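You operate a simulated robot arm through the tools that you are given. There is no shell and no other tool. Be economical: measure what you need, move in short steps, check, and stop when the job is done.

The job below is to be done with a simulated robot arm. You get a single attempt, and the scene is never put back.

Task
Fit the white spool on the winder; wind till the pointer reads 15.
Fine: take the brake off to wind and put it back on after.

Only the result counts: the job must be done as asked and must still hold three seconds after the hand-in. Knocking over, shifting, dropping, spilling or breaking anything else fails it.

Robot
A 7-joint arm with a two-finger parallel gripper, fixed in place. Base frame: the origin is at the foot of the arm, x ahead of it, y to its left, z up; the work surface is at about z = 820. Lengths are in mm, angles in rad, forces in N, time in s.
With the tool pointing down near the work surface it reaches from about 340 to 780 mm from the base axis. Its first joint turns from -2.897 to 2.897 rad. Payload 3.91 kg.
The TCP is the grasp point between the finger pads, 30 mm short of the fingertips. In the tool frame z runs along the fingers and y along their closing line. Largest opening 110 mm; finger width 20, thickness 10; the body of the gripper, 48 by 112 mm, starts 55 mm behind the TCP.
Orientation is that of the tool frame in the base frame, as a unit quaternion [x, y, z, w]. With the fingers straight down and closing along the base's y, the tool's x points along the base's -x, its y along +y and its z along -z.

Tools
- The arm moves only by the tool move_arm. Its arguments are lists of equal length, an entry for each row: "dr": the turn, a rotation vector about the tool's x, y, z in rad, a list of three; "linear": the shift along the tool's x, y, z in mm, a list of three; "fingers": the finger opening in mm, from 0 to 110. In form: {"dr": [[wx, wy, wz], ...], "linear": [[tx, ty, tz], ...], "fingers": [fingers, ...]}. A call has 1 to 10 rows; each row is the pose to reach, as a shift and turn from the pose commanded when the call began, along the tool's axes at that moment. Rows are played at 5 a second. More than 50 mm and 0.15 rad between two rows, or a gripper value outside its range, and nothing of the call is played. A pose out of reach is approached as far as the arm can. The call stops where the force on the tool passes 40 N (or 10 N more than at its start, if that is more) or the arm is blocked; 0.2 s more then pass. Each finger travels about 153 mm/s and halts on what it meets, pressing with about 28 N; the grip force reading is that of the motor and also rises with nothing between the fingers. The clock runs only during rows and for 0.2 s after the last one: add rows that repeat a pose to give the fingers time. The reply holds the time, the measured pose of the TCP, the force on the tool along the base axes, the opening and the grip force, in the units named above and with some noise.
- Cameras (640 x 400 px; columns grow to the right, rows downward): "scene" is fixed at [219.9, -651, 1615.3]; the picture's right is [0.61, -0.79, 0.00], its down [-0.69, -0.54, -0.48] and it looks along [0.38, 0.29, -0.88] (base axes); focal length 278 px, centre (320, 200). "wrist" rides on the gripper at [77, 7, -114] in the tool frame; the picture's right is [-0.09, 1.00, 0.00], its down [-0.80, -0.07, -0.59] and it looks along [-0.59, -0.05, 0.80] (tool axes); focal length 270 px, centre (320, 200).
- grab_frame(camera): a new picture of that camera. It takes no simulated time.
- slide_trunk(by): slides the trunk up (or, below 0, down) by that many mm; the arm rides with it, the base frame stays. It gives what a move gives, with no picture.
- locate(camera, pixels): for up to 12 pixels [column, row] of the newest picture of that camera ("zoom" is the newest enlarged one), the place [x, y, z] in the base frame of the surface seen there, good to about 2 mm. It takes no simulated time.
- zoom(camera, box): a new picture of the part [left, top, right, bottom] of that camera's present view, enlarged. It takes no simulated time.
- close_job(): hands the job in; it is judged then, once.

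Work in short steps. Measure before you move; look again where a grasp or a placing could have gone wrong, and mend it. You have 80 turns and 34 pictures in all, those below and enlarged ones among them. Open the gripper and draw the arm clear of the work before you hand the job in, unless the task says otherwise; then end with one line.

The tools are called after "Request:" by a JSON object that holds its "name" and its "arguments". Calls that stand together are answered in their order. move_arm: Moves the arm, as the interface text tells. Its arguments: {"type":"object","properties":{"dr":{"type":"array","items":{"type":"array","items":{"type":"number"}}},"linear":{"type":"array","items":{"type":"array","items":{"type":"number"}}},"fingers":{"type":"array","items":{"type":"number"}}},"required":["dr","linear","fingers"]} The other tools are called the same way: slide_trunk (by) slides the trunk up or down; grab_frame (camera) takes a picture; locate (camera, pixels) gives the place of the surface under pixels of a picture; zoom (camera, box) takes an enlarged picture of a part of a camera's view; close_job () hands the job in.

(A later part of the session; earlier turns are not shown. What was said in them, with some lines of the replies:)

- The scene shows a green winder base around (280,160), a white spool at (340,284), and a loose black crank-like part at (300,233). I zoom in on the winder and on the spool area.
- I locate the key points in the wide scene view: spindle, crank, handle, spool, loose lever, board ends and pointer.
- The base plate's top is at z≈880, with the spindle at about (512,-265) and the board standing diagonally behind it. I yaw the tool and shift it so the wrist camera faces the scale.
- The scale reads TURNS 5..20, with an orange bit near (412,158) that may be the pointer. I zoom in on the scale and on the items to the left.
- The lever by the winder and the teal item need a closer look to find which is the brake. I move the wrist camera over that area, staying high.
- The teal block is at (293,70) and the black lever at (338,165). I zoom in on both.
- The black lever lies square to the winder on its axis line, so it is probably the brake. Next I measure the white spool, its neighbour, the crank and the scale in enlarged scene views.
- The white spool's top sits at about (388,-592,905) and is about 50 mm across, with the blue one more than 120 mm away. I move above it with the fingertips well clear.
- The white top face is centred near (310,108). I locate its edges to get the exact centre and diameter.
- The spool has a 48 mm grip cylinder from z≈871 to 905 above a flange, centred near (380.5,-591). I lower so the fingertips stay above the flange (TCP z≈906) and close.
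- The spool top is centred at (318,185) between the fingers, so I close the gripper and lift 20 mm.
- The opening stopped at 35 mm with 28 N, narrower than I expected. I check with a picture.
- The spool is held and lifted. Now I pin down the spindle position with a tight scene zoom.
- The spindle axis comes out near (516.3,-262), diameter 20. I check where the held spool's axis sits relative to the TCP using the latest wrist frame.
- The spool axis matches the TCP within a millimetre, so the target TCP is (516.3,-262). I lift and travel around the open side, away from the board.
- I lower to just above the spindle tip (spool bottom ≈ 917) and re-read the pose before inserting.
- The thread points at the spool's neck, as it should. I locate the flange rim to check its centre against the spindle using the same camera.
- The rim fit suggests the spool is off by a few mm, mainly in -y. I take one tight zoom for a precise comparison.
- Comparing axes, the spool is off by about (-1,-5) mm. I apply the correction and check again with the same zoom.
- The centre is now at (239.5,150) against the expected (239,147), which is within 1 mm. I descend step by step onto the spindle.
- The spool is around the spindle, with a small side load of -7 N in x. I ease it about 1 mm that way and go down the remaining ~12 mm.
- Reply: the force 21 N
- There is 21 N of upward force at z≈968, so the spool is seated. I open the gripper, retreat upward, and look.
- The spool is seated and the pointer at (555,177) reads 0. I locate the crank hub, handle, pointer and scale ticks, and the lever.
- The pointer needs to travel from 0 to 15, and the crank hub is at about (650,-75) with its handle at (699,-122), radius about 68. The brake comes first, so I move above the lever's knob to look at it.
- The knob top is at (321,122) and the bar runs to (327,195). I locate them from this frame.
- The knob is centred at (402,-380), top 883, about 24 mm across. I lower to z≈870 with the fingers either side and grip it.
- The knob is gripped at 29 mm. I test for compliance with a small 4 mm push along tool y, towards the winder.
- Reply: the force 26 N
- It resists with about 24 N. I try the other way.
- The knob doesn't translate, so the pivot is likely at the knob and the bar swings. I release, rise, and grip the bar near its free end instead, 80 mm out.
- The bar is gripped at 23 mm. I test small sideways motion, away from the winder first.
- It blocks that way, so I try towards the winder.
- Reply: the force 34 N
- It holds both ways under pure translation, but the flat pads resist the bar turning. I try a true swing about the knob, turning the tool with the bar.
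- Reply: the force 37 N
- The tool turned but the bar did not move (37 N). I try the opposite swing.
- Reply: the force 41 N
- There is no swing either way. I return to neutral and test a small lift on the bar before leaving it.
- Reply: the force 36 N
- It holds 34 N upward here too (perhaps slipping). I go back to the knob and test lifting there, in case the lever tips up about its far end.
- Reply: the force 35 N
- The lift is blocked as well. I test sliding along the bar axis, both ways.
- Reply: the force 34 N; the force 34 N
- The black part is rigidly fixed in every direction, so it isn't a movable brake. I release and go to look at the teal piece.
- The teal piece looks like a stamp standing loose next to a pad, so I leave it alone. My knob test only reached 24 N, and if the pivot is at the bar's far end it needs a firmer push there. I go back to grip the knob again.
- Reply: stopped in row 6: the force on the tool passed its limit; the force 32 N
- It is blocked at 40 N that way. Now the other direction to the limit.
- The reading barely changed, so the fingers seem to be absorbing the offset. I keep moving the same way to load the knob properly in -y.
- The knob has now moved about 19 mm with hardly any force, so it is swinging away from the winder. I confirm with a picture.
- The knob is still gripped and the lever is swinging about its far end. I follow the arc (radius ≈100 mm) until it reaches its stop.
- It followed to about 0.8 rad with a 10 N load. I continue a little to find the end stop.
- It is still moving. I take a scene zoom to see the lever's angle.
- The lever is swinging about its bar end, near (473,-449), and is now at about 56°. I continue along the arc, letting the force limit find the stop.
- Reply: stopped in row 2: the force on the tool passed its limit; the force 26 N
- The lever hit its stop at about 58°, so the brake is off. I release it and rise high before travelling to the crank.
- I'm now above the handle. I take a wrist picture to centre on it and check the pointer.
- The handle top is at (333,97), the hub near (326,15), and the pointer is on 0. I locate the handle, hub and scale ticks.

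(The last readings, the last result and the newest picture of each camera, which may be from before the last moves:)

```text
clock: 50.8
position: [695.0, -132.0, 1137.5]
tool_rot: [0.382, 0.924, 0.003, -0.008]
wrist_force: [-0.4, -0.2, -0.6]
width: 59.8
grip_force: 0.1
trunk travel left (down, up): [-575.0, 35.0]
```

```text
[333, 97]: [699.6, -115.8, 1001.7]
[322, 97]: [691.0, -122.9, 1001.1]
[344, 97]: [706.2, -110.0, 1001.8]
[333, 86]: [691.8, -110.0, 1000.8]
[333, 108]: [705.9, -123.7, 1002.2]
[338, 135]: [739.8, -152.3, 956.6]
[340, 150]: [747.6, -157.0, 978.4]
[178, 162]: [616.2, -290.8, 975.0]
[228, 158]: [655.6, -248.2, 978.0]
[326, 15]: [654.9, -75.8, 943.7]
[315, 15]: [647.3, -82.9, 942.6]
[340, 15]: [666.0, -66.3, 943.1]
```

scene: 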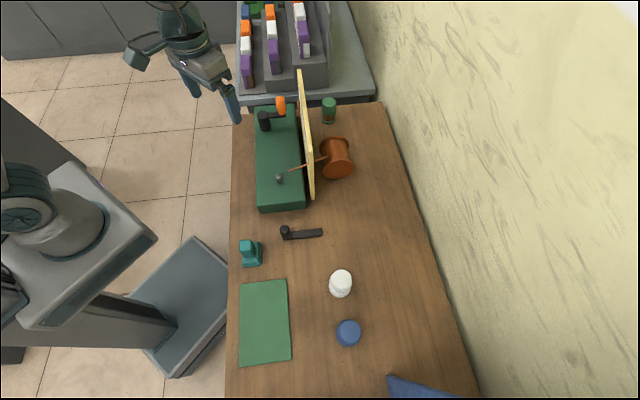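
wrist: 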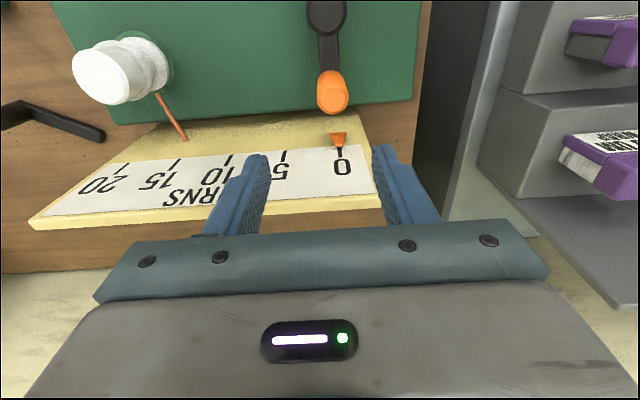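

The handle centre is about (699,-116), top 1001, and the hub about (651,-72). I descend to z≈982 around the handle.

Request:
{"name": "move_arm", "arguments": {"dr": [[0, 0, 0], [0, 0, 0], [0, 0, 0], [0, 0, 0], [0, 0, 0]], "linear": [[8.5, 14.1, 40], [8.5, 14.1, 80], [8.5, 14.1, 110], [8.5, 14.1, 125], [8.5, 14.1, 125]], "fingers": [60, 60, 60, 60, 60]}}

```text
clock: 52.0
position: [697.6, -115.2, 1011.8]
tool_rot: [0.382, 0.924, 0.004, -0.007]
wrist_force: [-0.5, 0.3, 0.2]
width: 60.3
grip_force: 0.1
trunk travel left (down, up): [-575.0, 35.0]
```

Position is good. I go down the last 30 mm and close on the handle.

Request:
{"name": "move_arm", "arguments": {"dr": [[0, 0, 0], [0, 0, 0], [0, 0, 0], [0, 0, 0], [0, 0, 0]], "linear": [[0, 0, 15], [0, 0, 30], [0, 0, 30], [0, 0, 30], [0, 0, 30]], "fingers": [60, 60, 15, 15, 15]}}

```text
clock: 53.2
position: [696.1, -114.4, 982.3]
tool_rot: [0.382, 0.924, 0.002, -0.006]
wrist_force: [2.1, -0.4, 2.1]
width: 29.4
grip_force: 44.8
trunk travel left (down, up): [-575.0, 35.0]
```

The handle is gripped at 29 mm. I try a small clockwise arc (seen from above) to feel whether the crank turns.

Request:
{"name": "move_arm", "arguments": {"dr": [[0, 0, 0], [0, 0, 0], [0, 0, 0], [0, 0, 0], [0, 0, 0]], "linear": [[0.3, -6.2, 0], [1.2, -12.4, 0], [2.8, -18.5, 0], [4.9, -24.4, 0], [4.9, -24.4, 0]], "fingers": [15, 15, 15, 15, 15]}}

```text
clock: 54.4
position: [677.0, -127.1, 982.4]
tool_rot: [0.382, 0.924, 0.003, -0.006]
wrist_force: [4.6, -3.0, 4.2]
width: 29.7
grip_force: 45.7
trunk travel left (down, up): [-575.0, 35.0]
```

The crank turns freely at about 5 N. I continue clockwise to the half turn, then read the pose to refine the circle.

Request:
{"name": "move_arm", "arguments": {"dr": [[0, 0, 0], [0, 0, 0], [0, 0, 0], [0, 0, 0], [0, 0, 0], [0, 0, 0]], "linear": [[21.2, -26.5, 0], [53.1, -38, 0], [86.3, -31.3, 0], [111.1, -8.2, 0], [120.3, 24.4, 0], [120.3, 24.4, 0]], "fingers": [15, 15, 15, 15, 15, 15]}}

```text
clock: 55.8
position: [608.0, -20.8, 982.8]
tool_rot: [0.38, 0.925, 0.004, -0.007]
wrist_force: [-15.8, 22.7, -0.4]
width: 29.4
grip_force: 45.0
trunk travel left (down, up): [-575.0, 35.0]
```

The 27 N outward load says the radius is nearer 65. I correct for it and complete the first turn.

Request:
{"name": "move_arm", "arguments": {"dr": [[0, 0, 0], [0, 0, 0], [0, 0, 0], [0, 0, 0], [0, 0, 0], [0, 0, 0], [0, 0, 0], [0, 0, 0]], "linear": [[4.8, 0, 0], [-3.9, 32.5, 0], [-27.7, 56.3, 0], [-60.2, 65, 0], [-92.7, 56.3, 0], [-116.5, 32.5, 0], [-125.2, 0, 0], [-125.2, 0, 0]], "fingers": [15, 15, 15, 15, 15, 15, 15, 15]}}

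Request:
{"name": "zoom", "arguments": {"camera": "wrist", "box": [0, 0, 640, 400]}}

```text
clock: 57.6
position: [696.1, -118.0, 982.7]
tool_rot: [0.384, 0.923, 0.003, -0.005]
wrist_force: [11.6, -17.7, 8.7]
width: 28.6
grip_force: 44.7
trunk travel left (down, up): [-575.0, 35.0]
```

```text
1.00 times, centred on (320, 200) of wrist
```

zoom: 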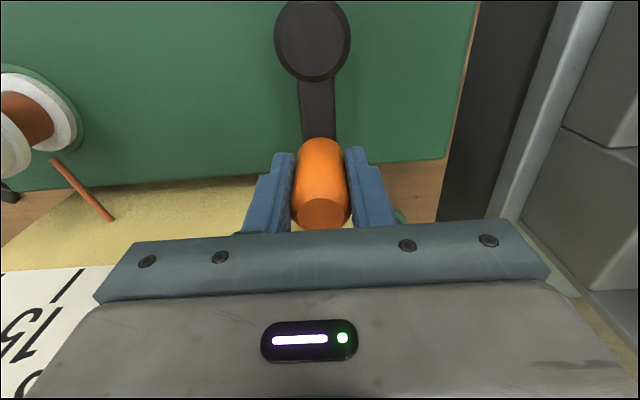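

The spool neck has gone copper, so thread is winding. The load says the circle is R≈66, so I recentre and make one full turn in ten rows.

Request:
{"name": "move_arm", "arguments": {"dr": [[0, 0, 0], [0, 0, 0], [0, 0, 0], [0, 0, 0], [0, 0, 0], [0, 0, 0], [0, 0, 0], [0, 0, 0], [0, 0, 0], [0, 0, 0]], "linear": [[9.9, -38.8, 0], [42.9, -62.8, 0], [83.7, -62.8, 0], [116.7, -38.8, 0], [129.3, 0, 0], [116.7, 38.8, 0], [83.7, 62.8, 0], [42.9, 62.8, 0], [9.9, 38.8, 0], [-2.7, 0, 0]], "fingers": [15, 15, 15, 15, 15, 15, 15, 15, 15, 15]}}

```text
clock: 59.8
position: [694.7, -117.0, 981.8]
tool_rot: [0.382, 0.924, 0.003, -0.005]
wrist_force: [-5.0, -0.1, 10.8]
width: 28.8
grip_force: 44.9
trunk travel left (down, up): [-575.0, 35.0]
```

That worked cleanly with low force, making 2 turns. I run two more.

Request:
{"name": "move_arm", "arguments": {"dr": [[0, 0, 0], [0, 0, 0], [0, 0, 0], [0, 0, 0], [0, 0, 0], [0, 0, 0], [0, 0, 0], [0, 0, 0], [0, 0, 0], [0, 0, 0]], "linear": [[12.6, -38.8, 0], [45.6, -62.8, 0], [86.4, -62.8, 0], [119.4, -38.8, 0], [132, 0, 0], [119.4, 38.8, 0], [86.4, 62.8, 0], [45.6, 62.8, 0], [12.6, 38.8, 0], [0, 0, 0]], "fingers": [15, 15, 15, 15, 15, 15, 15, 15, 15, 15]}}

Request:
{"name": "move_arm", "arguments": {"dr": [[0, 0, 0], [0, 0, 0], [0, 0, 0], [0, 0, 0], [0, 0, 0], [0, 0, 0], [0, 0, 0], [0, 0, 0], [0, 0, 0], [0, 0, 0]], "linear": [[12.6, -38.8, 0], [45.6, -62.8, 0], [86.4, -62.8, 0], [119.4, -38.8, 0], [132, 0, 0], [119.4, 38.8, 0], [86.4, 62.8, 0], [45.6, 62.8, 0], [12.6, 38.8, 0], [0, 0, 0]], "fingers": [15, 15, 15, 15, 15, 15, 15, 15, 15, 15]}}

```text
clock: 62.0
position: [695.7, -116.0, 982.0]
tool_rot: [0.381, 0.924, 0.003, -0.009]
wrist_force: [-13.2, 11.5, -4.9]
width: 28.9
grip_force: 45.3
trunk travel left (down, up): [-575.0, 35.0]
```

```text
clock: 64.2
position: [697.8, -113.8, 983.5]
tool_rot: [0.38, 0.925, 0.004, -0.006]
wrist_force: [-10.5, 6.8, 7.0]
width: 28.7
grip_force: 44.9
trunk travel left (down, up): [-575.0, 35.0]
```

Four turns are done with steady loads. I check the pointer with a scene zoom on the board.

Request:
{"name": "zoom", "arguments": {"camera": "scene", "box": [270, 60, 340, 210]}}

```text
2.67 times, centred on (305, 135) of scene
```

zoom: 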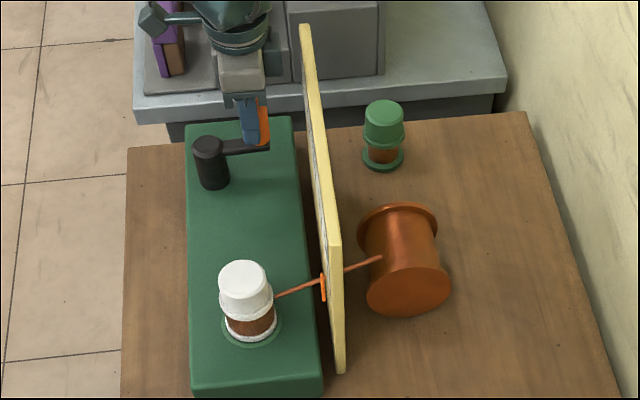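

The pointer has already moved well along, to about (323,287), so the ratio is more than one per crank turn. I locate it.

Request:
{"name": "locate", "arguments": {"camera": "zoom", "pixels": [[323, 280], [323, 287], [324, 295]]}}

```text
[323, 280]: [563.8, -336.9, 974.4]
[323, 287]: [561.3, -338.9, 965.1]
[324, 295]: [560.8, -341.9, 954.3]
```

The pointer reads about 20, which means 5 scale units per crank turn, so 15 is three turns. I wind back exactly one turn.

Request:
{"name": "move_arm", "arguments": {"dr": [[0, 0, 0], [0, 0, 0], [0, 0, 0], [0, 0, 0], [0, 0, 0], [0, 0, 0], [0, 0, 0], [0, 0, 0], [0, 0, 0], [0, 0, 0]], "linear": [[13.1, 38.3, 0], [45.9, 62.3, 0], [86.2, 62.3, 0], [119, 38.3, 0], [131.5, 0, 0], [119, -38.3, 0], [86.2, -62.3, 0], [45.9, -62.3, 0], [13.1, -38.3, 0], [1, 0, 0]], "fingers": [15, 15, 15, 15, 15, 15, 15, 15, 15, 15]}}

Request:
{"name": "zoom", "arguments": {"camera": "scene", "box": [270, 60, 340, 210]}}

```text
clock: 66.4
position: [699.7, -110.5, 983.0]
tool_rot: [0.379, 0.925, 0.003, -0.007]
wrist_force: [-1.7, 5.2, -2.2]
width: 28.9
grip_force: 45.0
trunk travel left (down, up): [-575.0, 35.0]
```

```text
2.67 times, centred on (305, 135) of scene
```

zoom: 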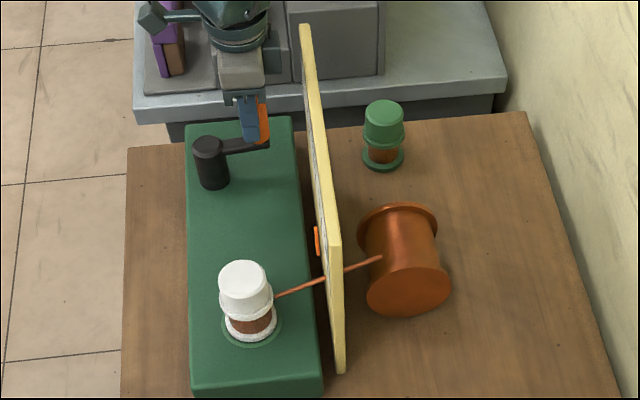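

Request:
{"name": "locate", "arguments": {"camera": "zoom", "pixels": [[316, 232], [317, 240], [317, 248], [316, 236], [317, 244]]}}

```text
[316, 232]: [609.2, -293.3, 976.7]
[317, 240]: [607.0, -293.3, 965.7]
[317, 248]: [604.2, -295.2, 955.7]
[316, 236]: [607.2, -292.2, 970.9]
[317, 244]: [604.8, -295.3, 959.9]
```

The pointer is close to 15. I release the handle, rise, and view the pointer square-on against the 15 tick with the wrist camera.

Request:
{"name": "move_arm", "arguments": {"dr": [[0, 0, 0], [0, 0, 0], [0, 0, 0], [0, 0, 0], [0, 0, 0], [0, 0, 0]], "linear": [[0, 0, 0], [0, 0, 0], [0, 0, -40], [0, 0, -80], [0, 0, -120], [0, 0, -155]], "fingers": [50, 70, 70, 70, 70, 70]}}

Request:
{"name": "move_arm", "arguments": {"dr": [[0, 0, 0], [0, 0, 0], [0, 0, 0], [0, 0, 0], [0, 0, 0]], "linear": [[0, -45, 0], [0, -90, 0], [0, -135, 0], [0, -180, 0], [0, -184, 0]], "fingers": [70, 70, 70, 70, 70]}}

Request:
{"name": "zoom", "arguments": {"camera": "wrist", "box": [220, 70, 460, 220]}}

```text
clock: 67.8
position: [699.8, -119.8, 1134.5]
tool_rot: [0.382, 0.924, 0.003, -0.008]
wrist_force: [0.0, -0.1, -0.2]
width: 70.1
grip_force: 0.0
trunk travel left (down, up): [-575.0, 35.0]
```

```text
clock: 69.0
position: [568.5, -246.3, 1135.5]
tool_rot: [0.381, 0.925, 0.004, -0.007]
wrist_force: [-0.3, 0.2, -0.5]
width: 69.9
grip_force: 0.0
trunk travel left (down, up): [-575.0, 35.0]
```

```text
2.67 times, centred on (340, 145) of wrist
```

zoom: 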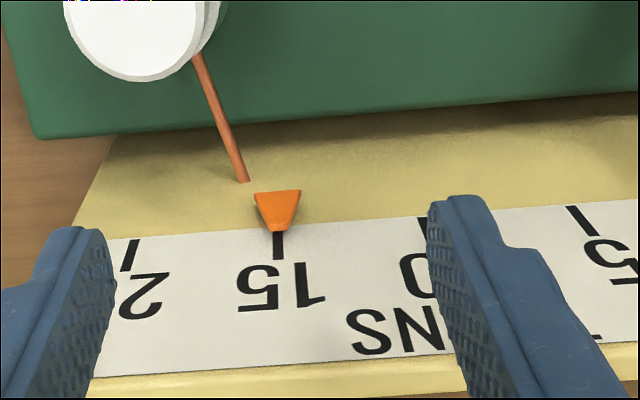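

The pointer tip is exactly on the 15 tick. Now I return to the brake knob near (377,-472) to put it back on.

Request:
{"name": "move_arm", "arguments": {"dr": [[0, 0, 0], [0, 0, 0], [0, 0, 0], [0, 0, 0], [0, 0, 0], [0, 0, 0], [0, 0, 0]], "linear": [[0, -45, 0], [0, -90, 0], [0, -135, 0], [-6, -180, 0], [-15, -225, 0], [-22, -270, 0], [-24.5, -295, 0]], "fingers": [70, 70, 70, 70, 70, 70, 70]}}

Request:
{"name": "move_arm", "arguments": {"dr": [[0, 0, 0], [0, 0, 0], [0, 0, 0], [0, 0, 0], [0, 0, 0]], "linear": [[0, 0, 45], [0, 0, 90], [0, 0, 135], [0, 0, 180], [0, 0, 200]], "fingers": [70, 70, 70, 70, 70]}}

```text
clock: 70.6
position: [377.1, -472.9, 1135.4]
tool_rot: [0.382, 0.924, 0.004, -0.008]
wrist_force: [-0.1, 0.4, -0.2]
width: 70.3
grip_force: 0.1
trunk travel left (down, up): [-575.0, 35.0]
```

```text
clock: 71.8
position: [376.3, -470.9, 935.3]
tool_rot: [0.382, 0.924, 0.004, -0.006]
wrist_force: [-0.8, -0.1, -0.3]
width: 70.1
grip_force: 0.0
trunk travel left (down, up): [-575.0, 35.0]
```

Position matches where I let go. I descend and grip the knob.

Request:
{"name": "move_arm", "arguments": {"dr": [[0, 0, 0], [0, 0, 0], [0, 0, 0], [0, 0, 0], [0, 0, 0], [0, 0, 0], [0, 0, 0]], "linear": [[0, -1, 20], [0, -1, 40], [0, -1, 60], [0, -1, 67], [0, -1, 67], [0, -1, 67], [0, -1, 67]], "fingers": [70, 70, 70, 70, 15, 15, 15]}}

```text
clock: 73.4
position: [377.0, -472.4, 870.0]
tool_rot: [0.382, 0.924, 0.002, -0.007]
wrist_force: [0.0, 0.9, -2.7]
width: 29.3
grip_force: 44.9
trunk travel left (down, up): [-575.0, 35.0]
```

The knob is gripped. I swing it back along the arc to its original place at (402,-380) and slightly beyond, onto the stop.

Request:
{"name": "move_arm", "arguments": {"dr": [[0, 0, 0], [0, 0, 0], [0, 0, 0], [0, 0, 0], [0, 0, 0], [0, 0, 0], [0, 0, 0], [0, 0, 0]], "linear": [[13.6, 9.7, 0], [25.6, 22.1, 0], [35.3, 36.4, 0], [42.3, 52.2, 0], [46.4, 68.9, 0], [47.7, 82.7, 0], [47.6, 85.5, 0], [47.6, 87.9, 0]], "fingers": [15, 15, 15, 15, 15, 15, 15, 15]}}

```text
clock: 75.2
position: [401.7, -378.3, 869.4]
tool_rot: [0.383, 0.924, 0.002, -0.006]
wrist_force: [-21.8, -15.4, 3.4]
width: 29.2
grip_force: 45.2
trunk travel left (down, up): [-575.0, 35.0]
```

It is back at the stop at (402,-379) with 27 N against it. I ease off, open, rise clear, and take the last picture.

Request:
{"name": "move_arm", "arguments": {"dr": [[0, 0, 0], [0, 0, 0], [0, 0, 0], [0, 0, 0], [0, 0, 0], [0, 0, 0], [0, 0, 0], [0, 0, 0]], "linear": [[0, -2, 0], [0, -2, 0], [0, -2, 0], [0, -2, -40], [0, -2, -85], [0, -2, -130], [20, -40, -175], [50, -75, -200]], "fingers": [50, 60, 60, 60, 60, 60, 60, 60]}}

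Request:
{"name": "grab_frame", "arguments": {"camera": "wrist"}}

```text
refused: row 7 steps farther than a row can; nothing moved
```

```text
0 pictures are left
```

wrist: 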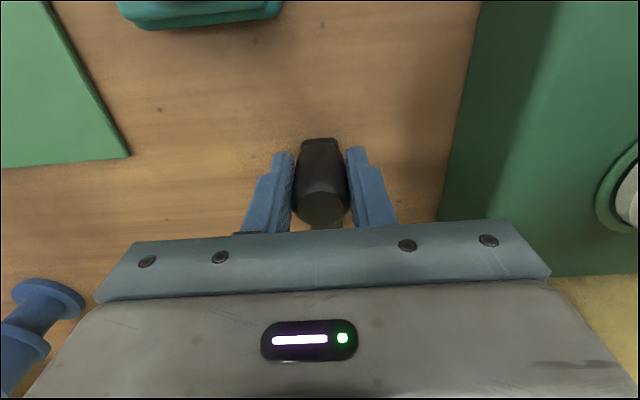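

The move was refused because row 7 stepped too far, but the picture shows the knob held at its original place. I release and rise with shorter steps.

Request:
{"name": "move_arm", "arguments": {"dr": [[0, 0, 0], [0, 0, 0], [0, 0, 0], [0, 0, 0], [0, 0, 0], [0, 0, 0], [0, 0, 0], [0, 0, 0]], "linear": [[0, -2, 0], [0, -2, 0], [0, -2, 0], [0, -2, -40], [0, -2, -85], [0, -2, -130], [0, -2, -175], [0, -2, -215]], "fingers": [50, 60, 60, 60, 60, 60, 60, 60]}}

```text
clock: 77.0
position: [402.9, -378.2, 1084.3]
tool_rot: [0.382, 0.924, 0.003, -0.007]
wrist_force: [-0.5, -0.9, 0.9]
width: 59.9
grip_force: 0.0
trunk travel left (down, up): [-575.0, 35.0]
```

The arm is clear at z≈1084 with the gripper open. The spool is fitted, the pointer read 15 and the brake is back against its stop, so I hand in.

Request:
{"name": "close_job", "arguments": {}}

```text
The job is handed in.
```

The white spool is on the winder, the pointer reads 15, and the brake is back on. I first wound past to about 20 because one crank turn moves the pointer 5, then wound back to 15.
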